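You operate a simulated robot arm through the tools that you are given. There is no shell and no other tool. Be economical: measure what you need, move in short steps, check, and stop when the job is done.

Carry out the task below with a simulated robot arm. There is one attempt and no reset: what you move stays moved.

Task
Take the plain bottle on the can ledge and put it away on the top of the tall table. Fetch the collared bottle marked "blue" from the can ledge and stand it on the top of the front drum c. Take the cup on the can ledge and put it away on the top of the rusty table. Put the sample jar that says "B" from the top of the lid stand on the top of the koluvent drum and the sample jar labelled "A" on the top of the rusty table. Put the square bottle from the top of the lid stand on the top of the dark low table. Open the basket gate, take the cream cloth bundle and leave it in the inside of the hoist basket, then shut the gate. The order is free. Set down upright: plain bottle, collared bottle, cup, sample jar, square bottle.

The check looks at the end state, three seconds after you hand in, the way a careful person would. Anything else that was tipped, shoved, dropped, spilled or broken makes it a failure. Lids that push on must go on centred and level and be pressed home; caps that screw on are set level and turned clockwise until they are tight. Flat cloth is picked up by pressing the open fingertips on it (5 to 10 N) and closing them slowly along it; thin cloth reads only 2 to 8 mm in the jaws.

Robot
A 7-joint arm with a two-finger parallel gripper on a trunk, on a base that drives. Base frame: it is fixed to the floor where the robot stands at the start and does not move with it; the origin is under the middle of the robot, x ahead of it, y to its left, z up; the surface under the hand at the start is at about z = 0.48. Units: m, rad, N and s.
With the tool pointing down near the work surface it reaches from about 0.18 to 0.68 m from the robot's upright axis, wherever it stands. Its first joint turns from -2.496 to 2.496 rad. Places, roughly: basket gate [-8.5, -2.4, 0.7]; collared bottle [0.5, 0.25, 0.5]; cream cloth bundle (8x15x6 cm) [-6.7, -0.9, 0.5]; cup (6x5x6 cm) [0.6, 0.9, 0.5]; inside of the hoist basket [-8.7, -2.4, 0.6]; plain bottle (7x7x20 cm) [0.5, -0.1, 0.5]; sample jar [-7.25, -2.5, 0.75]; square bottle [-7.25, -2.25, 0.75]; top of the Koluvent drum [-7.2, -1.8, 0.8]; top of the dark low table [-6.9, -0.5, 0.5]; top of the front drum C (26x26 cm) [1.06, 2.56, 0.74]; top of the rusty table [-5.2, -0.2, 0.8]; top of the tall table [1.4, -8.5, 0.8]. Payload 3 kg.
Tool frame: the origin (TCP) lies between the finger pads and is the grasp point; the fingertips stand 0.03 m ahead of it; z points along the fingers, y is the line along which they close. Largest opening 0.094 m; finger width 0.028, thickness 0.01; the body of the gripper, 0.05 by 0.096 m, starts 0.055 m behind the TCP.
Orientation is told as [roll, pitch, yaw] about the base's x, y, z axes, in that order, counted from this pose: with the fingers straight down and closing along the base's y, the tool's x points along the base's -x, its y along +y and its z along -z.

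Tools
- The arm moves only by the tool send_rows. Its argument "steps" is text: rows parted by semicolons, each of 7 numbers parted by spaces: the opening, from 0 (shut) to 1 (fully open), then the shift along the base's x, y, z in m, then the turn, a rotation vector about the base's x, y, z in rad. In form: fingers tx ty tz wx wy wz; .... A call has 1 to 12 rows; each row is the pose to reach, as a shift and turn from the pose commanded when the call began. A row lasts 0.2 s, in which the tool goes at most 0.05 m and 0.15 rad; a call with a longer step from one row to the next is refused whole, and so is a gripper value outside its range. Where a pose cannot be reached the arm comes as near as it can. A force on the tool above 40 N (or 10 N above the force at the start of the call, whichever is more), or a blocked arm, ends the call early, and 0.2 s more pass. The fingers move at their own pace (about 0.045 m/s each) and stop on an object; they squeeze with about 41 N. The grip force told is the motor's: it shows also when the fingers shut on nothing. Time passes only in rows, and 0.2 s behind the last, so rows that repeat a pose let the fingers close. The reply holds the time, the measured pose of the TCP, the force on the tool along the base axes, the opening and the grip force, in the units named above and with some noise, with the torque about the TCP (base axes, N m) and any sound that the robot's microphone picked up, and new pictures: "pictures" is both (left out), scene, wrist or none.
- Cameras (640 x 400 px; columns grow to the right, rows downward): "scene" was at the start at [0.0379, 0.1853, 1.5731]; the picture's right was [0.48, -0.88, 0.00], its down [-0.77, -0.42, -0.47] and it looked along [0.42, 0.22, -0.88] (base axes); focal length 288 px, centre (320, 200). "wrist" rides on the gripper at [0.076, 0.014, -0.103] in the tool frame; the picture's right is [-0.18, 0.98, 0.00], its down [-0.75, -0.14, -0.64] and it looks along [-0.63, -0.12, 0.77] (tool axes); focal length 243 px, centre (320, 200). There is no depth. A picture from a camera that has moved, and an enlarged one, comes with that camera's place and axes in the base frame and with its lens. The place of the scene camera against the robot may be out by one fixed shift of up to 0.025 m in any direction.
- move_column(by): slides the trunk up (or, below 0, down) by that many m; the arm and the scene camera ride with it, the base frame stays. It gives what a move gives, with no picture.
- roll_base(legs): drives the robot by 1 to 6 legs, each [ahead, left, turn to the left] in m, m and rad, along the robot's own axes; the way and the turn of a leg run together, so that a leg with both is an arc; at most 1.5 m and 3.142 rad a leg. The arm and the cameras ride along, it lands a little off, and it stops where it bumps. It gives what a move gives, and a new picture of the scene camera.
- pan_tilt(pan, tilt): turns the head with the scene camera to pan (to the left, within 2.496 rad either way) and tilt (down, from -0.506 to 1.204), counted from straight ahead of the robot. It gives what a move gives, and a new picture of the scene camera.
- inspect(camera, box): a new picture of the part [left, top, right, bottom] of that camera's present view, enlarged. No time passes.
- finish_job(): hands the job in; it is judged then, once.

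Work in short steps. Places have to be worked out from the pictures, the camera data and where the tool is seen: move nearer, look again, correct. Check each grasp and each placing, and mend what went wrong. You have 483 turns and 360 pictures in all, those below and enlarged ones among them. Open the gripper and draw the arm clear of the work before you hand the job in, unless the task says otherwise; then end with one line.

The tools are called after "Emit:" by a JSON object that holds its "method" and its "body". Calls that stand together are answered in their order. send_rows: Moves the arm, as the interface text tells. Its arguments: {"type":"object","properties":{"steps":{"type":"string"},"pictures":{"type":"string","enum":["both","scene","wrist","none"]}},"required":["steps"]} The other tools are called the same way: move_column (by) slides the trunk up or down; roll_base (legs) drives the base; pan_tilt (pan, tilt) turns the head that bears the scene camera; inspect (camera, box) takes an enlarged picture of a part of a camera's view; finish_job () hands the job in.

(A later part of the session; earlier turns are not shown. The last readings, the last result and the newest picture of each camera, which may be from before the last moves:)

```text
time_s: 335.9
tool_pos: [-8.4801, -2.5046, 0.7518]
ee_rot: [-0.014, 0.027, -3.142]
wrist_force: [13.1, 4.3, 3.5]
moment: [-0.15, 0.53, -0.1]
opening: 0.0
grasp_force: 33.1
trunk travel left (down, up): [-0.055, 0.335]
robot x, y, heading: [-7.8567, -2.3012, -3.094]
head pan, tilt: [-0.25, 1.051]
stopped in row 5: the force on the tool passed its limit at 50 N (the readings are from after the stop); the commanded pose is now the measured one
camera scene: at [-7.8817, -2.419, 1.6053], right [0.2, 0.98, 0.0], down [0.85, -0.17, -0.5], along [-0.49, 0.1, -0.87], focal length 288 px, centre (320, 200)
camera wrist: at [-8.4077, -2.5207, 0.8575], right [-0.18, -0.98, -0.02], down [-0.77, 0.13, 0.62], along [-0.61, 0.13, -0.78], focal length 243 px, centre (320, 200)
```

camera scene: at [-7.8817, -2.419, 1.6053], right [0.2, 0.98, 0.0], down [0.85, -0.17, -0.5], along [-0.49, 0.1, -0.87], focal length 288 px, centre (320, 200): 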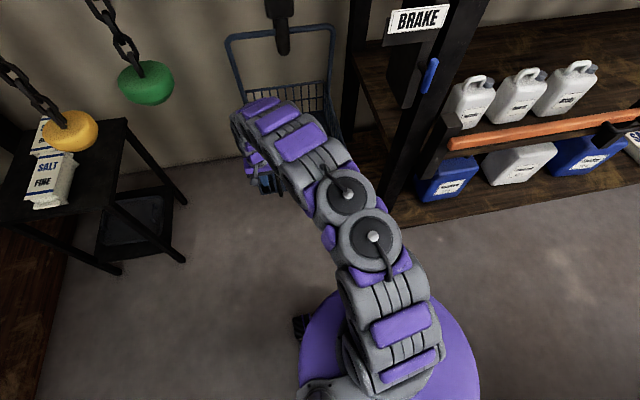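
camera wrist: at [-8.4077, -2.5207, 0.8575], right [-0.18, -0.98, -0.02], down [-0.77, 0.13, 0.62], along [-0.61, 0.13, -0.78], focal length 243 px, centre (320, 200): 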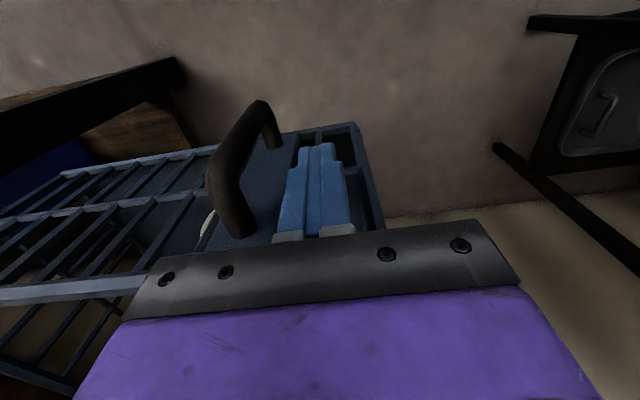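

The gate hits its stop (50 N) — shut. I back off east, then rise.

Emit:
{"method": "send_rows", "body": {"steps": "0 0.015 0 0 0 0 0;0 0.04 0 0 0 0 0;0 0.07 0 0.01 0 0 0;0 0.09 0 0.04 0 0 0;0 0.09 0 0.08 0 0 0;0 0.09 0 0.12 0 0 0;0 0.09 0 0.16 0 0 0;0 0.09 0 0.2 0 0 0;0 0.09 0 0.24 0 0 0"}}

```text
time_s: 337.9
tool_pos: [-8.3915, -2.5067, 0.9945]
ee_rot: [-0.013, 0.021, -3.141]
wrist_force: [0.2, 0.4, -0.4]
moment: [-0.02, -0.02, 0.0]
opening: 0.0
grasp_force: 32.9
trunk travel left (down, up): [-0.055, 0.335]
robot x, y, heading: [-7.8573, -2.303, -3.093]
head pan, tilt: [-0.25, 1.051]
camera scene: at [-7.883, -2.4198, 1.6051], right [0.2, 0.98, 0.0], down [0.85, -0.17, -0.5], along [-0.49, 0.1, -0.87], focal length 288 px, centre (320, 200)
camera wrist: at [-8.3199, -2.522, 1.1], right [-0.18, -0.98, -0.02], down [-0.77, 0.13, 0.63], along [-0.61, 0.13, -0.78], focal length 243 px, centre (320, 200)
```

scene: 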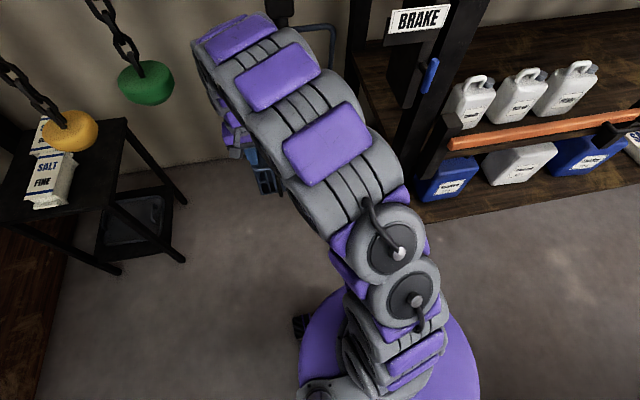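
wrist: 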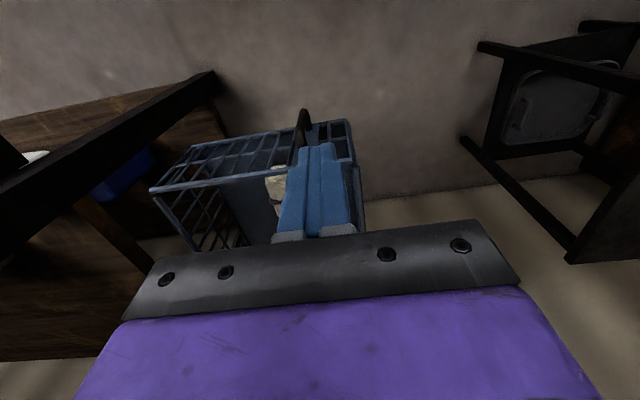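

Emit:
{"method": "inspect", "body": {"camera": "wrist", "box": [140, 90, 400, 260]}}

```text
2.35 times, centred on (270, 175) of wrist
camera zoom: at [-8.3199, -2.522, 1.1], right [-0.18, -0.98, -0.02], down [-0.77, 0.13, 0.63], along [-0.61, 0.13, -0.78], focal length 571 px, centre (438, 259)
```

zoom: 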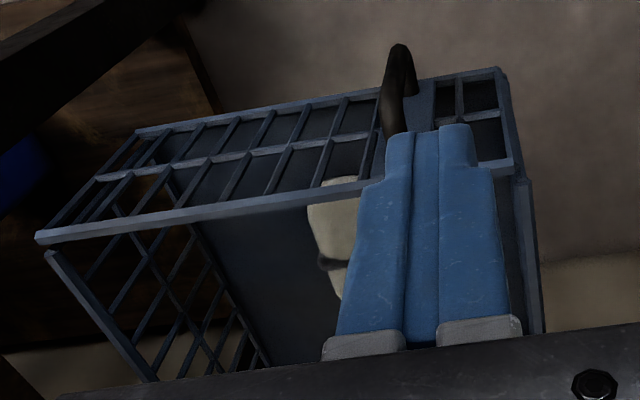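

Gate shut with the bundle inside. Next jar A: raise the trunk, turn left to face east.

Emit:
{"method": "move_column", "body": {"by": 0.17}}

Emit:
{"method": "roll_base", "body": {"legs": [[0, 0, 1.55], [0, 0, 1.54]]}}

```text
time_s: 339.8
tool_pos: [-8.3928, -2.5067, 1.164]
ee_rot: [-0.014, 0.024, -3.141]
wrist_force: [0.7, -0.5, 0.0]
moment: [0.02, 0.0, -0.02]
opening: 0.0001
grasp_force: 32.7
trunk travel left (down, up): [-0.225, 0.165]
robot x, y, heading: [-7.8595, -2.299, -3.091]
head pan, tilt: [-0.25, 1.051]
```

```text
time_s: 341.2
tool_pos: [-8.3432, -2.5963, 1.1634]
ee_rot: [-0.019, 0.025, -2.967]
wrist_force: [0.2, -0.3, 0.2]
moment: [0.02, 0.04, -0.02]
opening: 0.0
grasp_force: 33.2
trunk travel left (down, up): [-0.225, 0.165]
robot x, y, heading: [-7.8564, -2.3036, -2.912]
head pan, tilt: [-0.25, 1.051]
stopped in leg 1: the force on the tool passed its limit at 67 N (the readings are from after the stop); the commanded pose is now the measured one
camera scene: at [-7.8588, -2.4274, 1.7749], right [0.02, 1.0, 0.0], down [0.87, -0.01, -0.5], along [-0.5, 0.01, -0.87], focal length 288 px, centre (320, 200)
```

scene: 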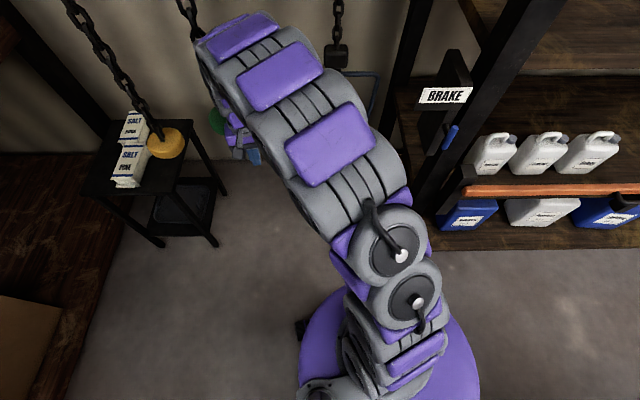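

The hand met the hanging green weight/chain. I turn back a little, check it, and retreat east before turning.

Emit:
{"method": "roll_base", "body": {"legs": [[0, 0, -0.17], [-0.12, 0, 0]]}}

```text
time_s: 343.2
tool_pos: [-8.2638, -2.504, 1.1641]
ee_rot: [-0.021, 0.023, -3.136]
wrist_force: [0.5, -0.3, -0.7]
moment: [-0.01, 0.01, 0.03]
opening: 0.0001
grasp_force: 33.2
trunk travel left (down, up): [-0.225, 0.165]
robot x, y, heading: [-7.7381, -2.2943, -3.083]
head pan, tilt: [-0.25, 1.051]
camera scene: at [-7.7596, -2.4177, 1.7749], right [0.19, 0.98, 0.0], down [0.85, -0.16, -0.5], along [-0.49, 0.1, -0.87], focal length 288 px, centre (320, 200)
```

scene: 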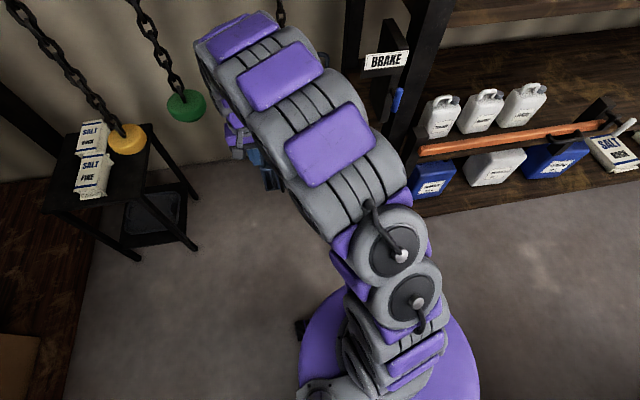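

Weights hang as before (green near (-8.5,-2.7,1.17)). I shift slightly away from the stand and turn left now with clearance.

Emit:
{"method": "roll_base", "body": {"legs": [[0.06, -0.06, 0], [0, 0, 1.55], [0, 0, 1.53]]}}

```text
time_s: 351.8
tool_pos: [-7.2667, -2.0533, 1.1641]
ee_rot: [-0.026, 0.024, -0.048]
wrist_force: [-0.4, 0.0, 0.1]
moment: [0.01, -0.01, -0.01]
opening: 0.0
grasp_force: 32.7
trunk travel left (down, up): [-0.225, 0.165]
robot x, y, heading: [-7.8005, -2.2397, 0.001]
head pan, tilt: [-0.25, 1.051]
camera scene: at [-7.7558, -2.0926, 1.7745], right [-0.24, -0.97, 0.01], down [-0.84, 0.21, -0.5], along [0.48, -0.12, -0.87], focal length 288 px, centre (320, 200)
```

scene: 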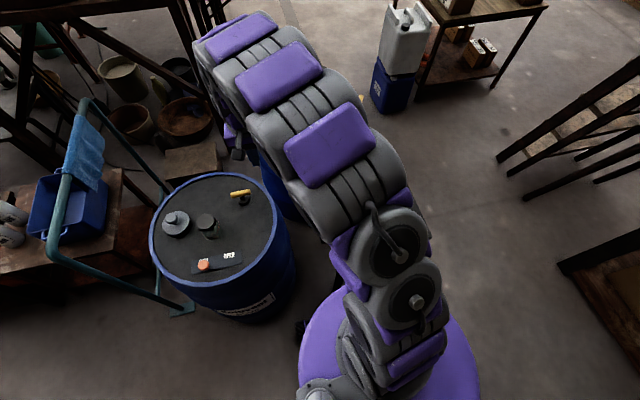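

Jar B is fine. I shift the base south to reach jar A.

Emit:
{"method": "roll_base", "body": {"legs": [[0.02, -0.18, 0]]}}

Emit:
{"method": "send_rows", "body": {"steps": "1 0.01 -0.04 0 0.02 -0.02 0.03;1 0.01 -0.08 0 0.026 -0.024 0.048;1 0.01 -0.12 -0.02 0.026 -0.024 0.048;1 0.01 -0.16 -0.04 0.026 -0.024 0.048;1 0.01 -0.2 -0.06 0.026 -0.024 0.048;1 0.01 -0.24 -0.08 0.026 -0.024 0.048;1 0.01 -0.27 -0.11 0.026 -0.024 0.048;1 0.01 -0.29 -0.15 0.026 -0.024 0.048"}}

```text
time_s: 353.3
tool_pos: [-7.2469, -2.2389, 1.1638]
ee_rot: [-0.021, 0.022, -0.048]
wrist_force: [-0.1, -0.4, 0.1]
moment: [0.01, -0.05, 0.0]
opening: 0.0001
grasp_force: 33.3
trunk travel left (down, up): [-0.225, 0.165]
robot x, y, heading: [-7.7771, -2.4192, 0.008]
head pan, tilt: [-0.25, 1.051]
camera scene: at [-7.7346, -2.2745, 1.7745], right [-0.24, -0.97, 0.01], down [-0.84, 0.21, -0.5], along [0.48, -0.13, -0.87], focal length 288 px, centre (320, 200)
```

scene: 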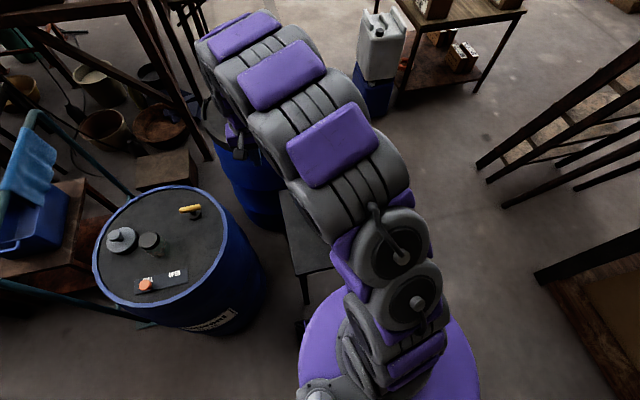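

```text
time_s: 355.1
tool_pos: [-7.2372, -2.5398, 1.0184]
ee_rot: [0.013, -0.001, 0.001]
wrist_force: [0.5, 0.1, 0.9]
moment: [0.01, 0.03, 0.0]
opening: 0.0943
grasp_force: 0.1
trunk travel left (down, up): [-0.225, 0.165]
robot x, y, heading: [-7.7834, -2.4185, 0.003]
head pan, tilt: [-0.25, 1.051]
camera scene: at [-7.7329, -2.2866, 1.7754], right [-0.24, -0.97, 0.0], down [-0.84, 0.21, -0.49], along [0.48, -0.12, -0.87], focal length 288 px, centre (320, 200)
camera wrist: at [-7.3156, -2.5263, 1.1216], right [0.18, 0.98, 0.01], down [0.75, -0.15, 0.64], along [0.63, -0.11, -0.77], focal length 243 px, centre (320, 200)
```

scene: 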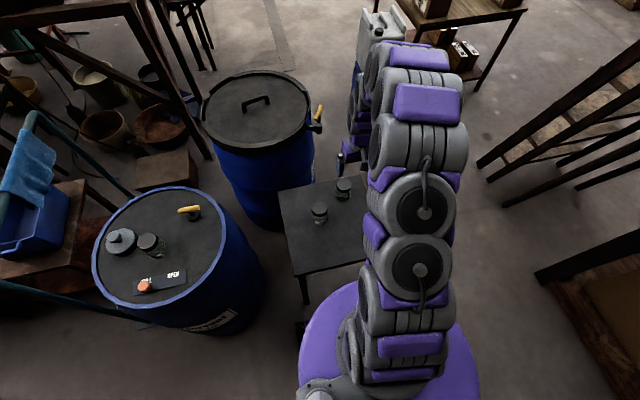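
wrist: 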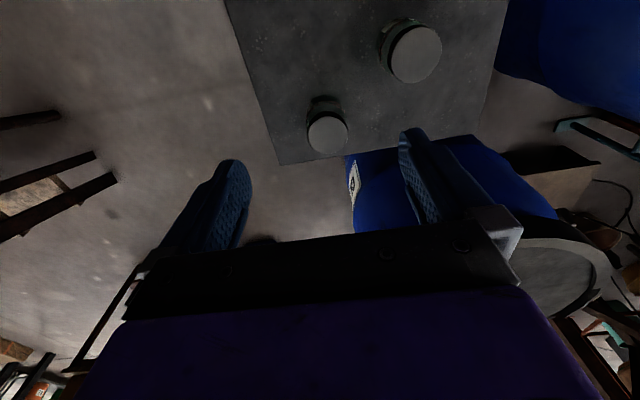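

Jar A's lid is at (-7.162,-2.540). I go above it.

Emit:
{"method": "send_rows", "body": {"steps": "1 0.04 0 -0.02 0 0 0;1 0.075 0 -0.05 0 0 0;1 0.075 0 -0.09 0 0 0;1 0.075 0 -0.13 0 0 0", "pictures": "wrist"}}

```text
time_s: 356.1
tool_pos: [-7.1639, -2.5345, 0.8878]
ee_rot: [0.012, -0.003, 0.0]
wrist_force: [-0.5, 0.1, 0.6]
moment: [-0.02, 0.04, 0.02]
opening: 0.0943
grasp_force: 0.0
trunk travel left (down, up): [-0.225, 0.165]
robot x, y, heading: [-7.7798, -2.4155, 0.004]
head pan, tilt: [-0.25, 1.051]
camera wrist: at [-7.2419, -2.5223, 0.9925], right [0.18, 0.98, 0.01], down [0.75, -0.15, 0.64], along [0.63, -0.11, -0.77], focal length 243 px, centre (320, 200)
```

wrist: 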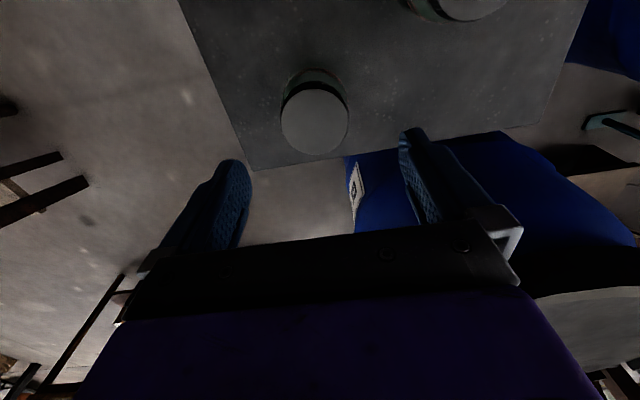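

Emit:
{"method": "send_rows", "body": {"steps": "1 0 -0.005 -0.035 0 0 0;1 0 -0.005 -0.07 0 0 0;1 0 -0.005 -0.1 0 0 0;1 0 -0.005 -0.12 0 0 0;1 0 -0.005 -0.13 0 0 0;0.4 0 -0.005 -0.13 0 0 0;0.4 0 -0.005 -0.13 0 0 0;0.4 0 -0.005 -0.13 0 0 0;0.4 0 -0.005 -0.13 0 0 0", "pictures": "wrist"}}

```text
time_s: 358.1
tool_pos: [-7.1667, -2.5395, 0.7582]
ee_rot: [0.01, -0.001, 0.001]
wrist_force: [1.4, 0.3, 0.9]
moment: [-0.02, 0.04, 0.0]
opening: 0.0687
grasp_force: 40.9
trunk travel left (down, up): [-0.225, 0.165]
robot x, y, heading: [-7.7821, -2.4201, 0.01]
head pan, tilt: [-0.25, 1.051]
camera wrist: at [-7.2439, -2.5272, 0.8626], right [0.18, 0.98, 0.01], down [0.75, -0.15, 0.64], along [0.63, -0.11, -0.77], focal length 243 px, centre (320, 200)
```

wrist: 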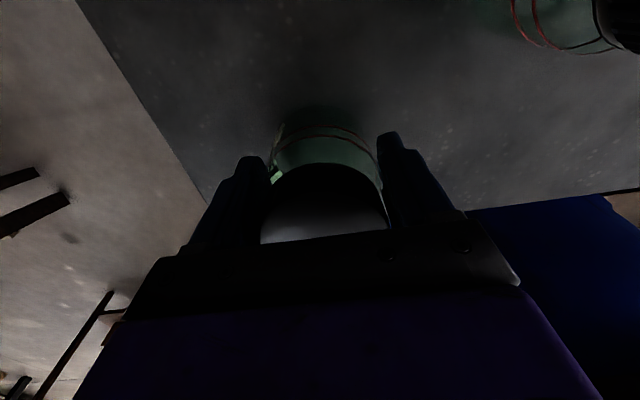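

Gripped at 68.7 mm. I lift and retract (keeping at least 0.38 m from the axis).

Emit:
{"method": "send_rows", "body": {"steps": "0.4 0 0 0.02 0 0 0;0.4 0 0 0.05 0 0 0;0.4 0 0 0.09 0 0 0;0.4 0 0 0.13 0 0 0;0.4 0 0 0.17 0 0 0;0.4 0 0 0.21 0 0 0;0.4 0 0 0.25 0 0 0;0.4 0 0 0.29 0 0 0;0.4 -0.04 0.01 0.3 0 0 0;0.4 -0.08 0.02 0.31 0 0 0;0.4 -0.12 0.03 0.32 0 0 0;0.4 -0.16 0.04 0.33 0 0 0"}}

```text
time_s: 360.7
tool_pos: [-7.3262, -2.5003, 1.0906]
ee_rot: [0.01, -0.006, 0.001]
wrist_force: [-0.7, 0.1, -1.1]
moment: [-0.01, 0.01, 0.0]
opening: 0.0689
grasp_force: 40.6
trunk travel left (down, up): [-0.225, 0.165]
robot x, y, heading: [-7.7833, -2.4185, 0.009]
head pan, tilt: [-0.25, 1.051]
camera scene: at [-7.7373, -2.2842, 1.7753], right [-0.24, -0.97, 0.0], down [-0.84, 0.21, -0.5], along [0.48, -0.12, -0.87], focal length 288 px, centre (320, 200)
camera wrist: at [-7.4048, -2.4865, 1.1948], right [0.18, 0.98, 0.01], down [0.75, -0.15, 0.64], along [0.63, -0.11, -0.77], focal length 243 px, centre (320, 200)
```

scene: 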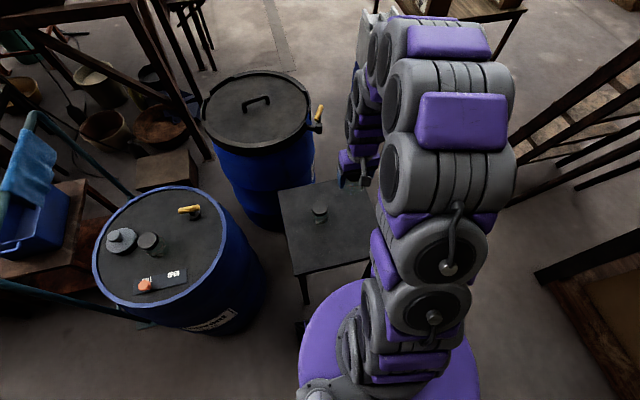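
wrist: 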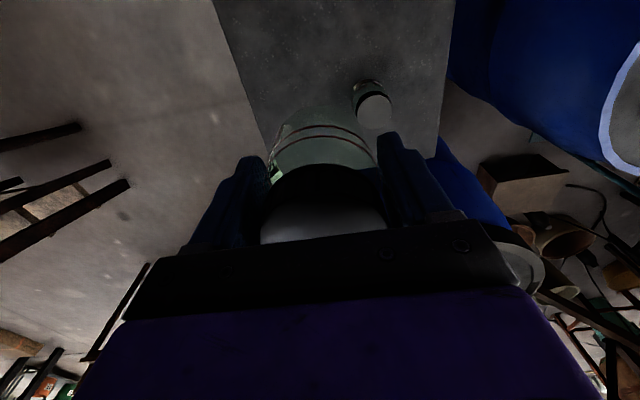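

Jar A is held. I raise the trunk for clearance, back off and drive north.

Emit:
{"method": "move_column", "body": {"by": 0.16}}

Emit:
{"method": "roll_base", "body": {"legs": [[-0.13, 0, 0], [0, 1.0, 0], [0, 1.0, 0], [0, 0.98, 0]]}}

```text
time_s: 362.5
tool_pos: [-7.3242, -2.5002, 1.2489]
ee_rot: [0.009, -0.003, -0.001]
wrist_force: [-0.4, 1.1, -1.4]
moment: [0.03, -0.01, 0.01]
opening: 0.0687
grasp_force: 41.3
trunk travel left (down, up): [-0.385, 0.005]
robot x, y, heading: [-7.7802, -2.4185, 0.006]
head pan, tilt: [-0.25, 1.051]
```

```text
time_s: 378.0
tool_pos: [-7.4182, 0.4538, 1.2487]
ee_rot: [0.012, -0.004, -0.009]
wrist_force: [-0.5, 0.2, -1.4]
moment: [-0.06, 0.05, -0.02]
opening: 0.0687
grasp_force: 41.5
trunk travel left (down, up): [-0.385, 0.005]
robot x, y, heading: [-7.8743, 0.5407, -0.002]
head pan, tilt: [-0.25, 1.051]
camera scene: at [-7.8257, 0.6697, 1.9355], right [-0.25, -0.97, 0.0], down [-0.84, 0.22, -0.49], along [0.48, -0.12, -0.87], focal length 288 px, centre (320, 200)
```

scene: 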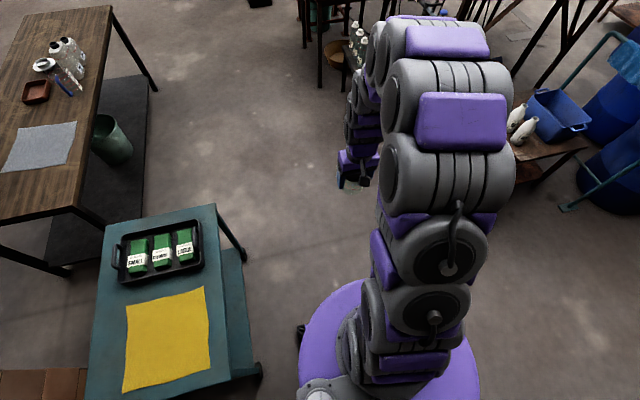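

Clear ahead. I drive east toward the rusty table, then turn right to face south.

Emit:
{"method": "roll_base", "body": {"legs": [[1.4, 0, 0], [1.2, 0.1, 0], [0, 0, -1.57]]}}

Emit:
{"method": "pan_tilt", "body": {"pan": 0.1, "tilt": 0.9}}

```text
time_s: 394.6
tool_pos: [-5.3607, 0.2531, 1.2509]
ee_rot: [0.01, -0.003, -1.558]
wrist_force: [0.7, 0.6, -1.0]
moment: [0.01, 0.02, 0.0]
opening: 0.0686
grasp_force: 41.2
trunk travel left (down, up): [-0.385, 0.005]
robot x, y, heading: [-5.2835, 0.7083, -1.553]
head pan, tilt: [-0.25, 1.051]
camera scene: at [-5.1535, 0.6813, 1.9353], right [-0.97, 0.23, 0.0], down [0.2, 0.85, -0.5], along [-0.11, -0.48, -0.87], focal length 288 px, centre (320, 200)
```

scene: 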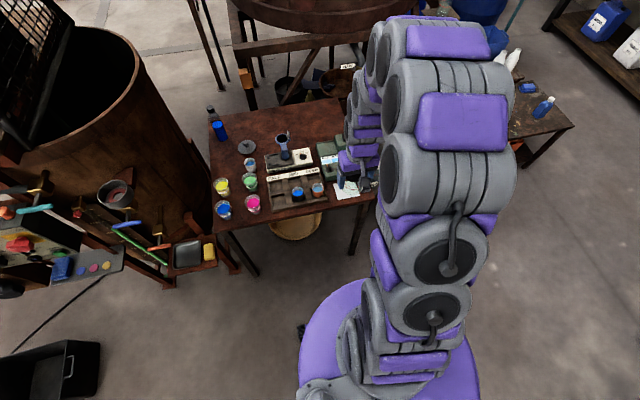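

```text
time_s: 395.4
tool_pos: [-5.3595, 0.2546, 1.2506]
ee_rot: [0.008, -0.006, -1.556]
wrist_force: [0.8, 0.0, -0.8]
moment: [-0.01, -0.05, 0.01]
opening: 0.0686
grasp_force: 41.1
trunk travel left (down, up): [-0.385, 0.005]
robot x, y, heading: [-5.2856, 0.7085, -1.549]
head pan, tilt: [0.099, 0.901]
camera scene: at [-5.1295, 0.6711, 1.9459], right [-0.99, -0.12, 0.0], down [-0.09, 0.78, -0.62], along [0.07, -0.61, -0.79], focal length 288 px, centre (320, 200)
```

scene: 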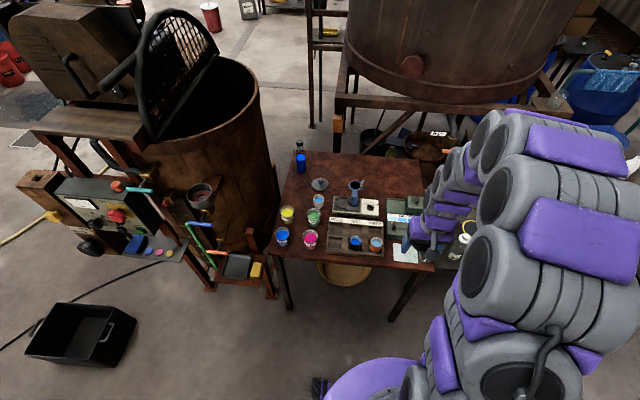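

The cup still stands in place. I approach to (-5.02,0.45) as before.

Emit:
{"method": "roll_base", "body": {"legs": [[0.0, 0.26, -0.02], [0.255, 0.0, 0]]}}

```text
time_s: 398.7
tool_pos: [-5.103, -0.0029, 1.2517]
ee_rot: [0.002, -0.005, -1.585]
wrist_force: [-1.1, -1.2, -1.2]
moment: [0.04, -0.04, 0.0]
opening: 0.0686
grasp_force: 40.4
trunk travel left (down, up): [-0.385, 0.005]
robot x, y, heading: [-5.0287, 0.4515, -1.586]
head pan, tilt: [0.099, 0.901]
camera scene: at [-4.8556, 0.408, 1.9448], right [-1.0, -0.09, 0.01], down [-0.07, 0.78, -0.62], along [0.05, -0.62, -0.79], focal length 288 px, centre (320, 200)
```

scene: 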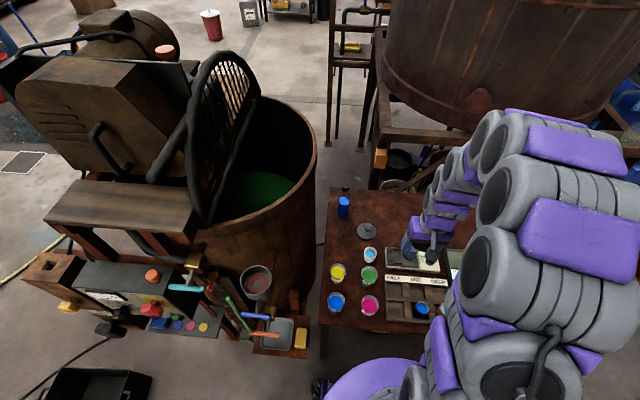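

I bring the jar over (-4.915,-0.195), turning the hand so its camera points east.

Emit:
{"method": "send_rows", "body": {"steps": "0.4 0.02 -0.02 0 0 0 -0.14;0.4 0.04 -0.04 0 0 0 -0.28;0.4 0.06 -0.06 0 0 0 -0.42;0.4 0.08 -0.08 0 0 0 -0.56;0.4 0.1 -0.1 0 0 0 -0.7;0.4 0.12 -0.12 -0.02 0 0 -0.84;0.4 0.14 -0.14 -0.04 0 0 -0.98;0.4 0.155 -0.16 -0.07 0 0 -1.12;0.4 0.17 -0.175 -0.1 0 0 -1.26;0.4 0.188 -0.19 -0.13 0 0 -1.4;0.4 0.188 -0.193 -0.16 0 0 -1.54;0.4 0.188 -0.193 -0.19 0 0 -1.56"}}

```text
time_s: 401.3
tool_pos: [-4.9195, -0.196, 1.0602]
ee_rot: [0.007, -0.009, 3.136]
wrist_force: [0.6, -0.4, -0.7]
moment: [0.05, -0.01, -0.02]
opening: 0.0688
grasp_force: 40.5
trunk travel left (down, up): [-0.385, 0.005]
robot x, y, heading: [-5.0221, 0.4488, -1.579]
head pan, tilt: [0.099, 0.901]
camera scene: at [-4.8658, 0.4048, 1.9456], right [-1.0, -0.09, 0.0], down [-0.07, 0.78, -0.62], along [0.05, -0.62, -0.79], focal length 288 px, centre (320, 200)
camera wrist: at [-4.8447, -0.2088, 1.1642], right [-0.19, -0.98, 0.01], down [-0.75, 0.15, 0.65], along [-0.64, 0.12, -0.76], focal length 243 px, centre (320, 200)
```

scene: 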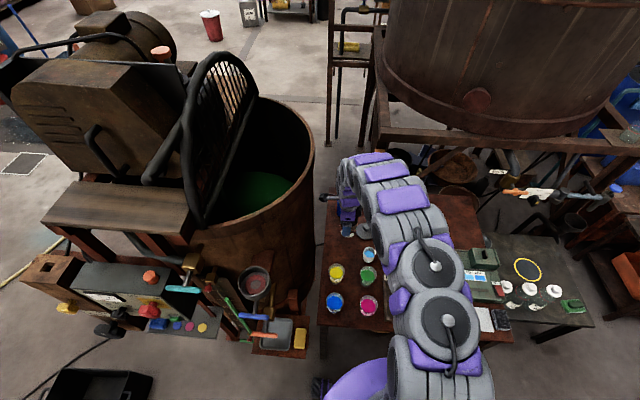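
wrist: 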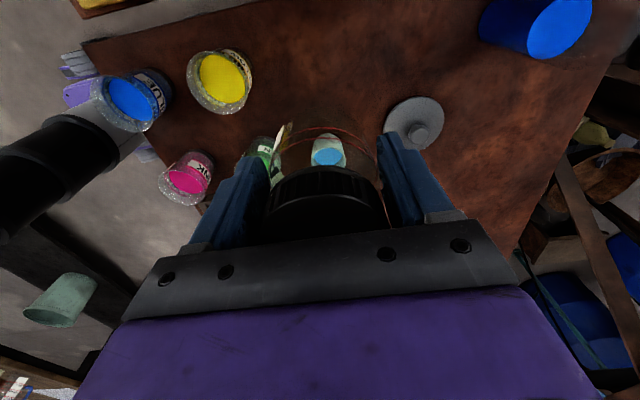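

Yellow cup's edge is near y≈-0.137, so I'll set the jar at (-4.92,-0.215). Lower.

Emit:
{"method": "send_rows", "body": {"steps": "0.4 0 -0.01 -0.03 0 0 0;0.4 0 -0.02 -0.07 0 0 0;0.4 0 -0.02 -0.11 0 0 0;0.4 0 -0.02 -0.15 0 0 0;0.4 0 -0.02 -0.18 0 0 0;0.4 0 -0.02 -0.192 0 0 0"}}

```text
time_s: 402.7
tool_pos: [-4.9229, -0.2134, 0.8811]
ee_rot: [0.011, -0.006, 3.137]
wrist_force: [-1.1, -0.1, -0.5]
moment: [0.03, -0.03, -0.03]
opening: 0.0684
grasp_force: 40.9
out of reach, approached as far as the arm can: row 6
trunk travel left (down, up): [-0.385, 0.005]
robot x, y, heading: [-5.0235, 0.4474, -1.583]
head pan, tilt: [0.099, 0.901]
camera scene: at [-4.8666, 0.4063, 1.9457], right [-1.0, -0.09, 0.0], down [-0.07, 0.78, -0.62], along [0.05, -0.62, -0.79], focal length 288 px, centre (320, 200)
camera wrist: at [-4.8479, -0.2282, 0.9848], right [-0.19, -0.98, 0.01], down [-0.75, 0.15, 0.65], along [-0.64, 0.11, -0.76], focal length 243 px, centre (320, 200)
```

scene: 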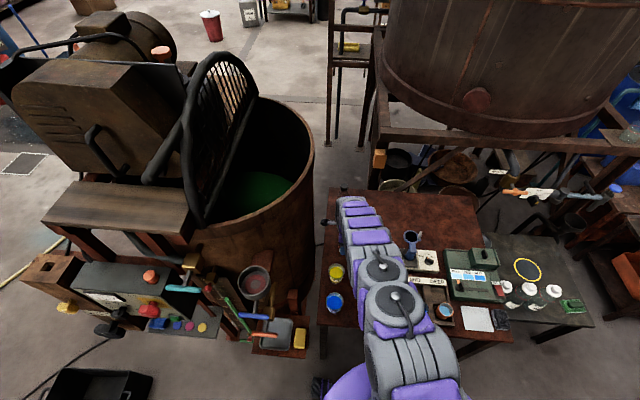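
wrist: 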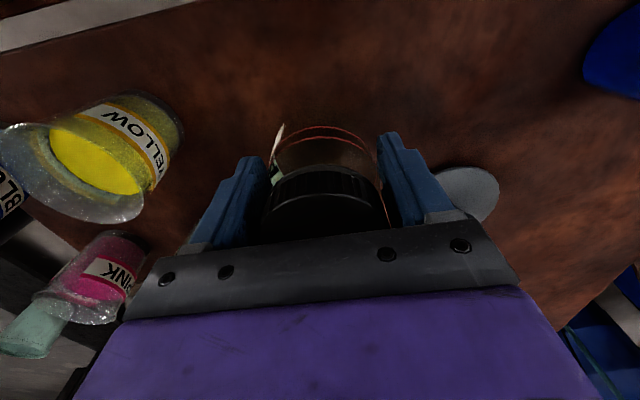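

Reach limit; I lower the trunk 3 cm so the arm can finish the descent.

Emit:
{"method": "move_column", "body": {"by": -0.028}}

Emit:
{"method": "inspect", "body": {"camera": "scene", "box": [310, 180, 520, 350]}}

```text
time_s: 403.4
tool_pos: [-4.9227, -0.2155, 0.8556]
ee_rot: [0.012, -0.005, 3.137]
wrist_force: [1.0, -2.5, 26.1]
moment: [-0.03, 0.28, 0.05]
opening: 0.0691
grasp_force: 40.6
trunk travel left (down, up): [-0.357, 0.033]
robot x, y, heading: [-5.0255, 0.4487, -1.579]
head pan, tilt: [0.099, 0.901]
```

```text
2.35 times, centred on (415, 265) of scene
camera zoom: at [-4.8688, 0.4111, 1.9183], right [-1.0, -0.09, 0.0], down [-0.07, 0.78, -0.62], along [0.05, -0.62, -0.78], focal length 677 px, centre (96, 47)
```

zoom: 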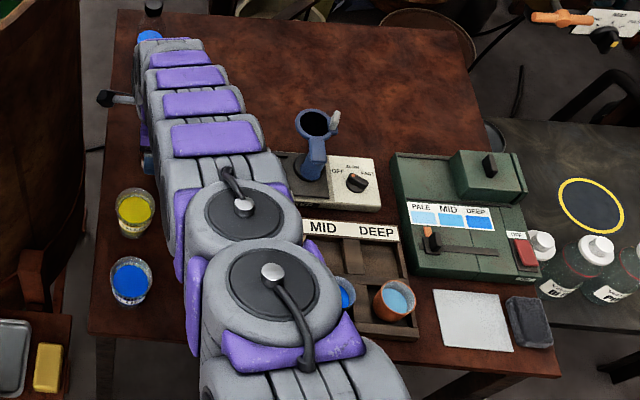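

The jar has touched down (26 N). I release and rise.

Emit:
{"method": "send_rows", "body": {"steps": "0.4 0 0 0.002 0 0 0;0.85 0 0 0.002 0 0 0;0.85 0 0 0.002 0 0 0;0.85 0 0 0.002 0 0 0;0.85 0 0 0.03 0 0 0;0.85 0 0 0.07 0 0 0;0.85 0 0 0.11 0 0 0;0.85 0 0 0.15 0 0 0;0.85 0 0 0.19 0 0 0"}}

```text
time_s: 405.4
tool_pos: [-4.9228, -0.2164, 1.0444]
ee_rot: [0.01, -0.006, 3.139]
wrist_force: [0.9, -0.4, -0.1]
moment: [-0.03, 0.02, 0.02]
opening: 0.0798
grasp_force: 0.1
trunk travel left (down, up): [-0.357, 0.033]
robot x, y, heading: [-5.0251, 0.4488, -1.584]
head pan, tilt: [0.099, 0.901]
camera scene: at [-4.8672, 0.4081, 1.9178], right [-1.0, -0.09, 0.0], down [-0.07, 0.78, -0.62], along [0.05, -0.62, -0.79], focal length 288 px, centre (320, 200)
camera wrist: at [-4.8477, -0.229, 1.1474], right [-0.19, -0.98, 0.01], down [-0.75, 0.15, 0.65], along [-0.64, 0.11, -0.76], focal length 243 px, centre (320, 200)
```

scene: 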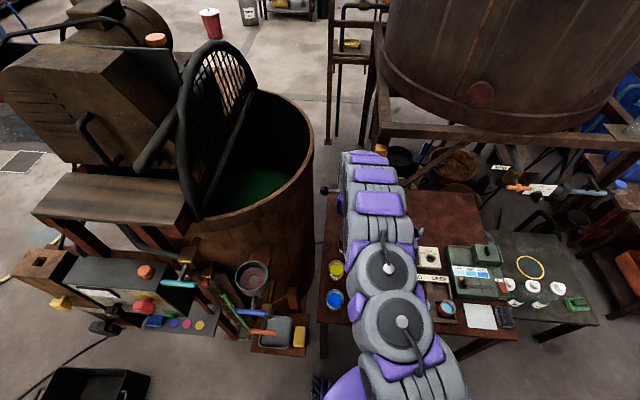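
wrist: 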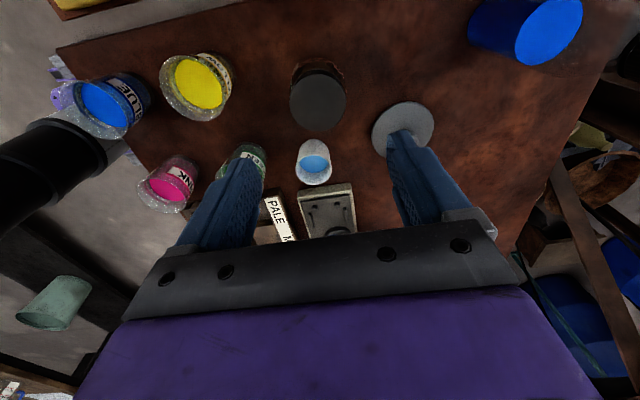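

Jar A stands well. I retract the hand up and north while turning it back.

Emit:
{"method": "send_rows", "body": {"steps": "0.85 0 0 0.04 0 0 0.13;0.85 0 0.02 0.07 0 0 0.26;0.85 0 0.04 0.1 0 0 0.39;0.85 -0.01 0.06 0.12 0 0 0.52;0.85 -0.02 0.08 0.13 0 0 0.65;0.85 -0.03 0.1 0.14 0 0 0.78;0.85 -0.04 0.12 0.14 0 0 0.91;0.85 -0.05 0.14 0.14 0 0 1.04;0.85 -0.06 0.16 0.14 0 0 1.17;0.85 -0.07 0.18 0.14 0 0 1.3;0.85 -0.08 0.2 0.14 0 0 1.43;0.85 -0.09 0.21 0.14 0 0 1.56", "pictures": "none"}}

```text
time_s: 408.1
tool_pos: [-5.0134, -0.0035, 1.1809]
ee_rot: [0.009, -0.004, -1.584]
wrist_force: [-0.1, 1.0, -0.1]
moment: [-0.02, -0.02, 0.0]
opening: 0.0794
grasp_force: 0.1
trunk travel left (down, up): [-0.357, 0.033]
robot x, y, heading: [-5.0261, 0.4511, -1.58]
head pan, tilt: [0.099, 0.901]
```

Now back to the can ledge. I back away north, turn to face east.

Emit:
{"method": "roll_base", "body": {"legs": [[-0.6, 0, 0], [0, 0, 1.58]]}}

```text
time_s: 415.1
tool_pos: [-4.569, 1.0449, 1.1802]
ee_rot: [0.01, -0.006, -0.006]
wrist_force: [0.3, 0.9, -0.1]
moment: [0.03, 0.0, 0.01]
opening: 0.08
grasp_force: 0.0
trunk travel left (down, up): [-0.357, 0.033]
robot x, y, heading: [-5.0226, 1.0298, -0.001]
head pan, tilt: [0.099, 0.901]
camera scene: at [-4.9649, 1.1873, 1.9179], right [0.1, -1.0, 0.0], down [-0.78, -0.08, -0.62], along [0.62, 0.06, -0.79], focal length 288 px, centre (320, 200)
```

scene: 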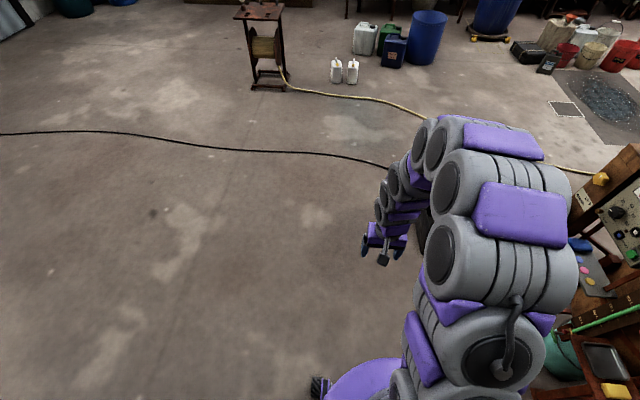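

Emit:
{"method": "roll_base", "body": {"legs": [[1.4, 0.17, 0], [1.2, -0.85, 0], [1.2, -0.8, 0]]}}

Emit:
{"method": "pan_tilt", "body": {"pan": 0.2, "tilt": 0.6}}

```text
time_s: 435.5
tool_pos: [-0.8155, -0.3744, 1.1805]
ee_rot: [0.008, -0.007, 0.008]
wrist_force: [-0.4, 0.2, -0.4]
moment: [0.02, -0.02, 0.03]
opening: 0.0801
grasp_force: 0.1
trunk travel left (down, up): [-0.357, 0.033]
robot x, y, heading: [-1.2703, -0.3936, 0.01]
head pan, tilt: [0.099, 0.901]
camera scene: at [-1.2122, -0.2357, 1.9178], right [0.11, -0.99, 0.0], down [-0.78, -0.09, -0.62], along [0.62, 0.07, -0.79], focal length 288 px, centre (320, 200)
```

scene: 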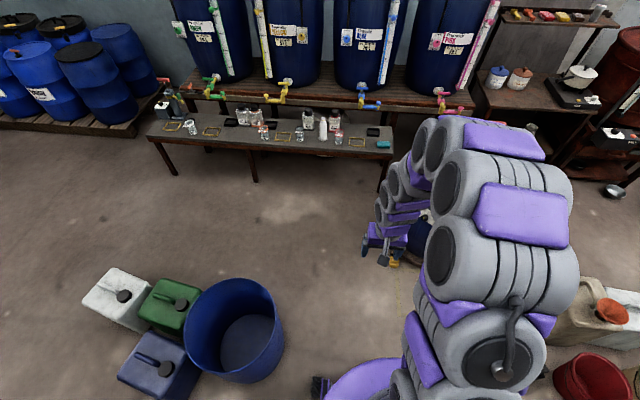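

```text
time_s: 436.3
tool_pos: [-0.816, -0.3739, 1.1821]
ee_rot: [0.009, -0.009, 0.006]
wrist_force: [0.2, -0.7, -0.8]
moment: [-0.01, 0.01, 0.03]
opening: 0.0797
grasp_force: 0.0
trunk travel left (down, up): [-0.357, 0.033]
robot x, y, heading: [-1.2657, -0.3928, 0.009]
head pan, tilt: [0.201, 0.6]
camera scene: at [-1.2011, -0.2257, 1.9425], right [0.21, -0.98, 0.0], down [-0.55, -0.12, -0.82], along [0.81, 0.17, -0.57], focal length 288 px, centre (320, 200)
```

scene: 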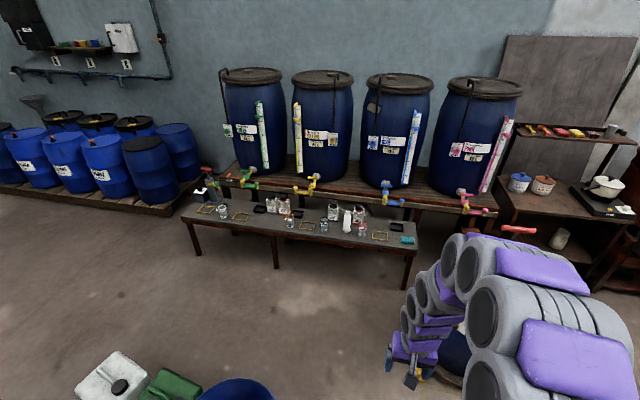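

I go on along y≈-0.45 past the bucket, then to the ledge.

Emit:
{"method": "roll_base", "body": {"legs": [[0.65, -0.05, 0], [0.4, 0.3, 0]]}}

```text
time_s: 442.6
tool_pos: [0.2471, -0.114, 1.1813]
ee_rot: [0.014, -0.006, 0.012]
wrist_force: [1.4, 0.2, -0.4]
moment: [-0.03, 0.01, -0.02]
opening: 0.0799
grasp_force: 0.1
trunk travel left (down, up): [-0.357, 0.033]
robot x, y, heading: [-0.2024, -0.13, 0.016]
head pan, tilt: [0.201, 0.6]
camera scene: at [-0.1379, 0.028, 1.9435], right [0.21, -0.98, -0.01], down [-0.55, -0.12, -0.82], along [0.8, 0.18, -0.57], focal length 288 px, centre (320, 200)
```

scene: 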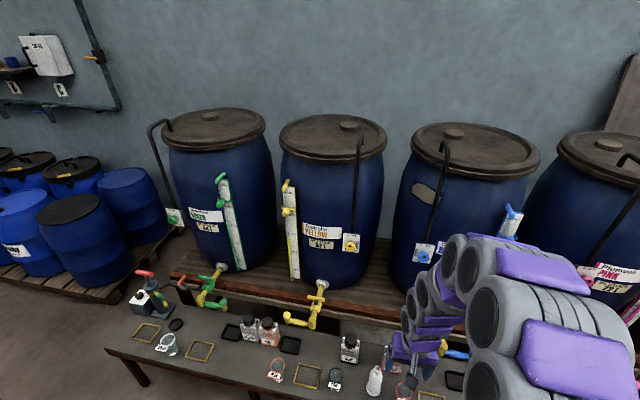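

Emit:
{"method": "pan_tilt", "body": {"pan": 0.0, "tilt": 0.95}}

Emit:
{"method": "inspect", "body": {"camera": "scene", "box": [120, 90, 480, 320]}}

Emit:
{"method": "inspect", "body": {"camera": "wrist", "box": [0, 0, 640, 400]}}

```text
time_s: 443.4
tool_pos: [0.2446, -0.1104, 1.1812]
ee_rot: [0.011, -0.008, 0.008]
wrist_force: [0.7, -1.6, -0.4]
moment: [-0.02, 0.04, -0.03]
opening: 0.0798
grasp_force: 0.1
trunk travel left (down, up): [-0.357, 0.033]
robot x, y, heading: [-0.206, -0.1282, 0.011]
head pan, tilt: [0.0, 0.949]
camera scene: at [-0.1521, 0.0162, 1.9146], right [0.02, -1.0, 0.0], down [-0.81, -0.01, -0.58], along [0.58, 0.01, -0.81], focal length 288 px, centre (320, 200)
```

scene: 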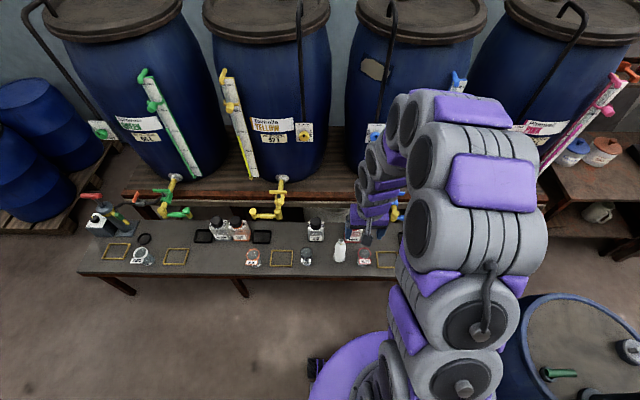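

```text
1.74 times, centred on (300, 205) of scene
camera zoom: at [-0.1521, 0.0162, 1.9146], right [0.02, -1.0, 0.0], down [-0.81, -0.01, -0.58], along [0.58, 0.01, -0.81], focal length 500 px, centre (355, 191)
```

zoom: 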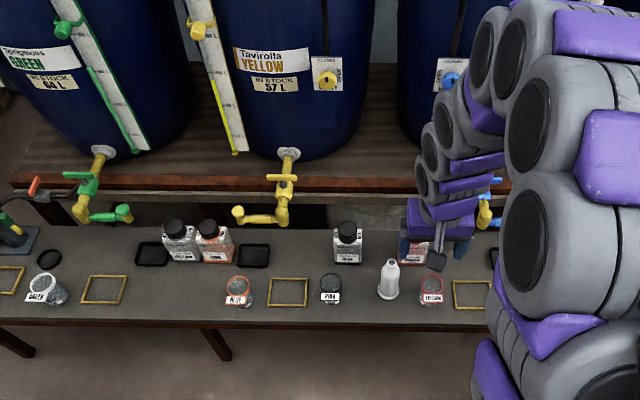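

```text
1.00 times, centred on (320, 200) of wrist (not enlarged: the box is as wide or as high as the picture)
camera zoom: at [0.1661, -0.0989, 1.2857], right [0.18, 0.98, 0.01], down [0.75, -0.14, 0.65], along [0.64, -0.1, -0.76], focal length 243 px, centre (320, 200)
```

zoom: 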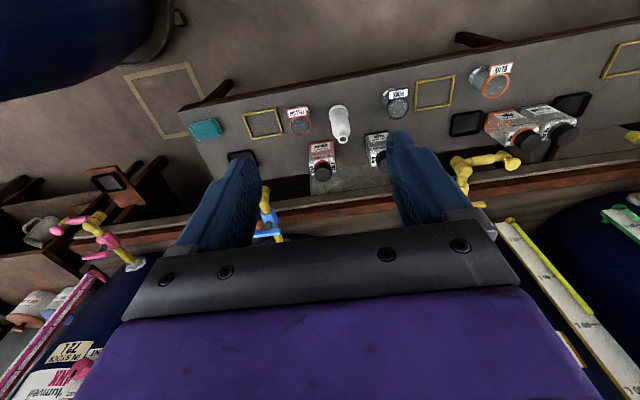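

I enlarge both candidate kinds in detail.

Emit:
{"method": "inspect", "body": {"camera": "wrist", "box": [270, 70, 430, 190]}}

Emit:
{"method": "inspect", "body": {"camera": "wrist", "box": [450, 50, 610, 170]}}

```text
3.33 times, centred on (350, 130) of wrist
camera zoom: at [0.1661, -0.0989, 1.2857], right [0.18, 0.98, 0.01], down [0.75, -0.14, 0.65], along [0.64, -0.1, -0.76], focal length 809 px, centre (220, 433)
```

zoom: 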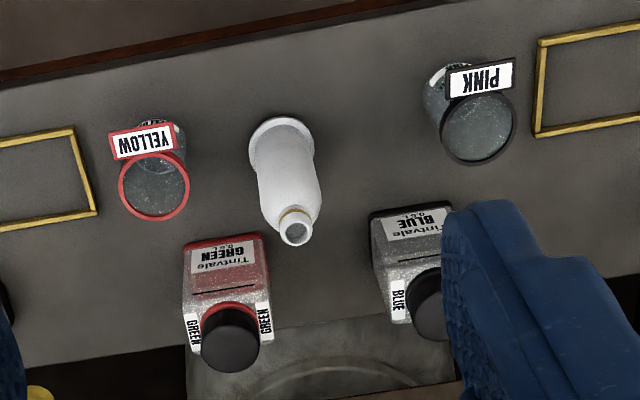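

```text
3.33 times, centred on (530, 110) of wrist
camera zoom: at [0.1661, -0.0989, 1.2857], right [0.18, 0.98, 0.01], down [0.75, -0.14, 0.65], along [0.64, -0.1, -0.76], focal length 809 px, centre (-380, 500)
```

zoom: 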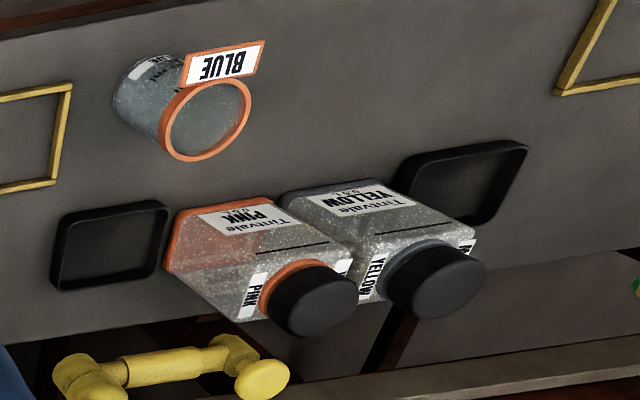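

I take the capped Tintvalo bottle (with neck collar) labelled BLUE at about (0.60,0.045) as the collared bottle. I move up to the ledge.

Emit:
{"method": "roll_base", "body": {"legs": [[0.17, 0.14, -0.01]]}}

Emit:
{"method": "move_column", "body": {"by": -0.2}}

Emit:
{"method": "inspect", "body": {"camera": "wrist", "box": [0, 0, 640, 400]}}

```text
time_s: 445.1
tool_pos: [0.4106, 0.0286, 1.1817]
ee_rot: [0.009, -0.009, -0.003]
wrist_force: [0.5, 0.6, 0.4]
moment: [-0.01, 0.01, 0.03]
opening: 0.0799
grasp_force: 0.1
trunk travel left (down, up): [-0.357, 0.033]
robot x, y, heading: [-0.0401, 0.0135, 0.005]
head pan, tilt: [0.0, 0.949]
camera scene: at [0.0136, 0.1602, 1.9144], right [0.0, -1.0, 0.0], down [-0.81, 0.0, -0.58], along [0.58, 0.0, -0.81], focal length 288 px, centre (320, 200)
```

scene: 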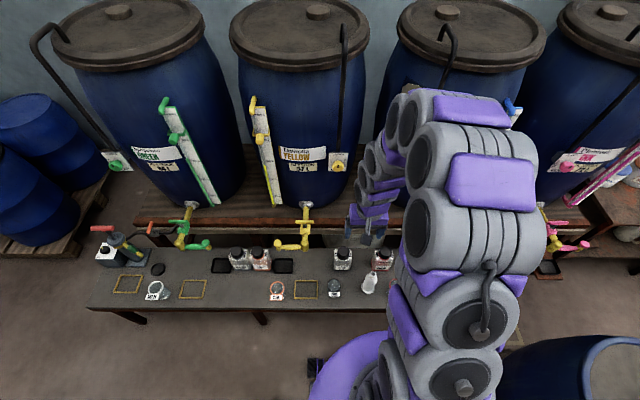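

```text
time_s: 447.2
tool_pos: [0.4071, 0.0296, 0.983]
ee_rot: [0.008, -0.009, -0.003]
wrist_force: [-0.6, 0.4, 1.0]
moment: [0.01, 0.06, -0.02]
opening: 0.0797
grasp_force: 0.0
trunk travel left (down, up): [-0.157, 0.233]
robot x, y, heading: [-0.0385, 0.0114, 0.004]
head pan, tilt: [0.0, 0.949]
```

```text
1.00 times, centred on (320, 200) of wrist (not enlarged: the box is as wide or as high as the picture)
camera zoom: at [0.3286, 0.0431, 1.0861], right [0.19, 0.98, 0.01], down [0.75, -0.15, 0.65], along [0.64, -0.11, -0.76], focal length 243 px, centre (320, 200)
```

zoom: 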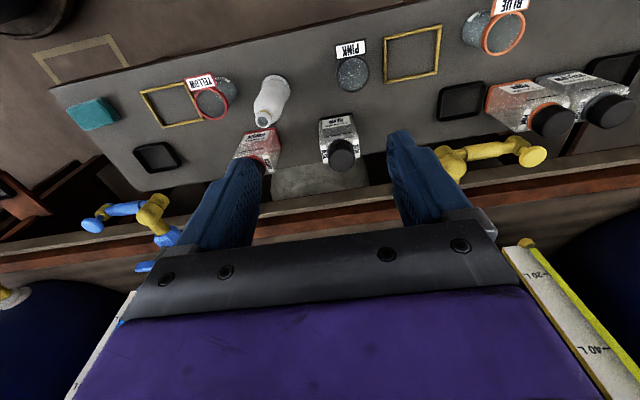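

Emit:
{"method": "inspect", "body": {"camera": "wrist", "box": [230, 30, 410, 180]}}

Emit:
{"method": "inspect", "body": {"camera": "wrist", "box": [450, 0, 550, 70]}}

```text
2.67 times, centred on (320, 105) of wrist
camera zoom: at [0.3286, 0.0431, 1.0861], right [0.19, 0.98, 0.01], down [0.75, -0.15, 0.65], along [0.64, -0.11, -0.76], focal length 647 px, centre (320, 453)
```

zoom: 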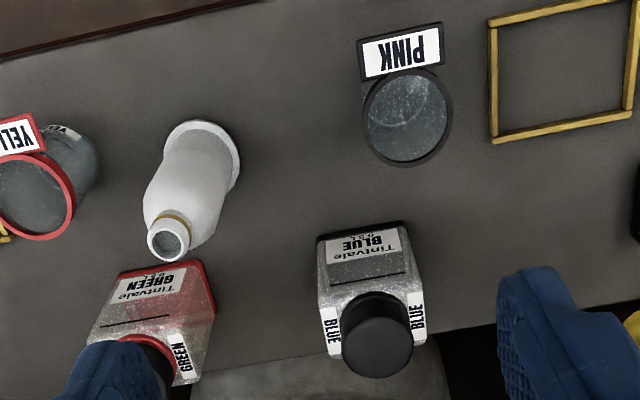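

```text
5.71 times, centred on (500, 35) of wrist
camera zoom: at [0.3286, 0.0431, 1.0861], right [0.19, 0.98, 0.01], down [0.75, -0.15, 0.65], along [0.64, -0.11, -0.76], focal length 1386 px, centre (-709, 1143)
```

zoom: 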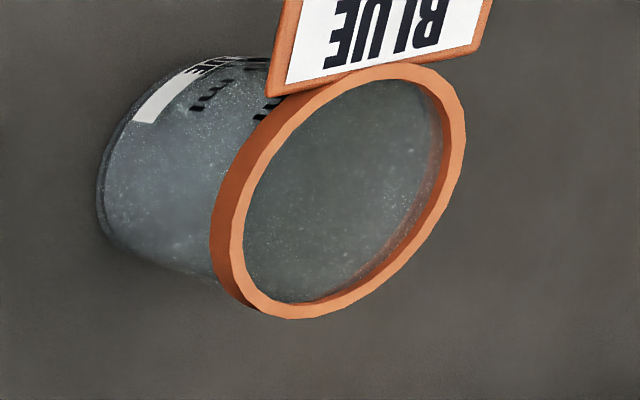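

The open vessels are measuring beakers, so the capped Tintvalo "BLUE" it is. Its cap (≈6 cm) sits near (0.614,0.045); I'll hold it by the cap. Move above and look.

Emit:
{"method": "send_rows", "body": {"steps": "1 0.04 0.003 -0.02 0 0 0;1 0.08 0.006 -0.04 0 0 0;1 0.12 0.01 -0.06 0 0 0;1 0.16 0.013 -0.08 0 0 0;1 0.195 0.015 -0.11 0 0 0;1 0.2 0.015 -0.15 0 0 0"}}

```text
time_s: 448.6
tool_pos: [0.6093, 0.0424, 0.8318]
ee_rot: [0.009, -0.011, -0.001]
wrist_force: [0.4, 0.1, 0.3]
moment: [-0.01, 0.0, -0.01]
opening: 0.0939
grasp_force: 0.0
trunk travel left (down, up): [-0.157, 0.233]
robot x, y, heading: [-0.0423, 0.0103, 0.007]
head pan, tilt: [0.0, 0.949]
camera scene: at [0.0155, 0.1632, 1.7141], right [0.0, -1.0, 0.0], down [-0.82, 0.0, -0.58], along [0.58, 0.0, -0.82], focal length 288 px, centre (320, 200)
camera wrist: at [0.5294, 0.0566, 0.935], right [0.19, 0.98, 0.01], down [0.75, -0.15, 0.65], along [0.64, -0.11, -0.76], focal length 243 px, centre (320, 200)
```

scene: 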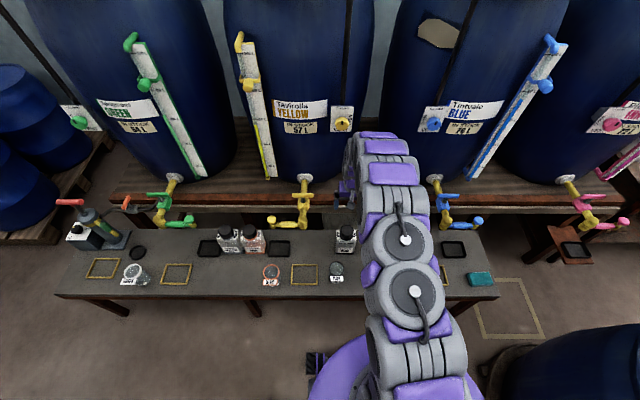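
wrist: 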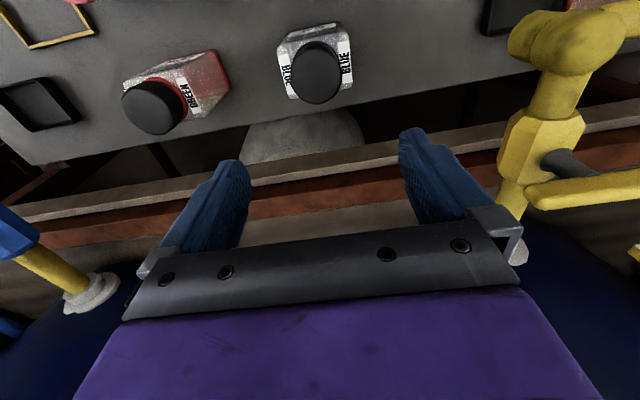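

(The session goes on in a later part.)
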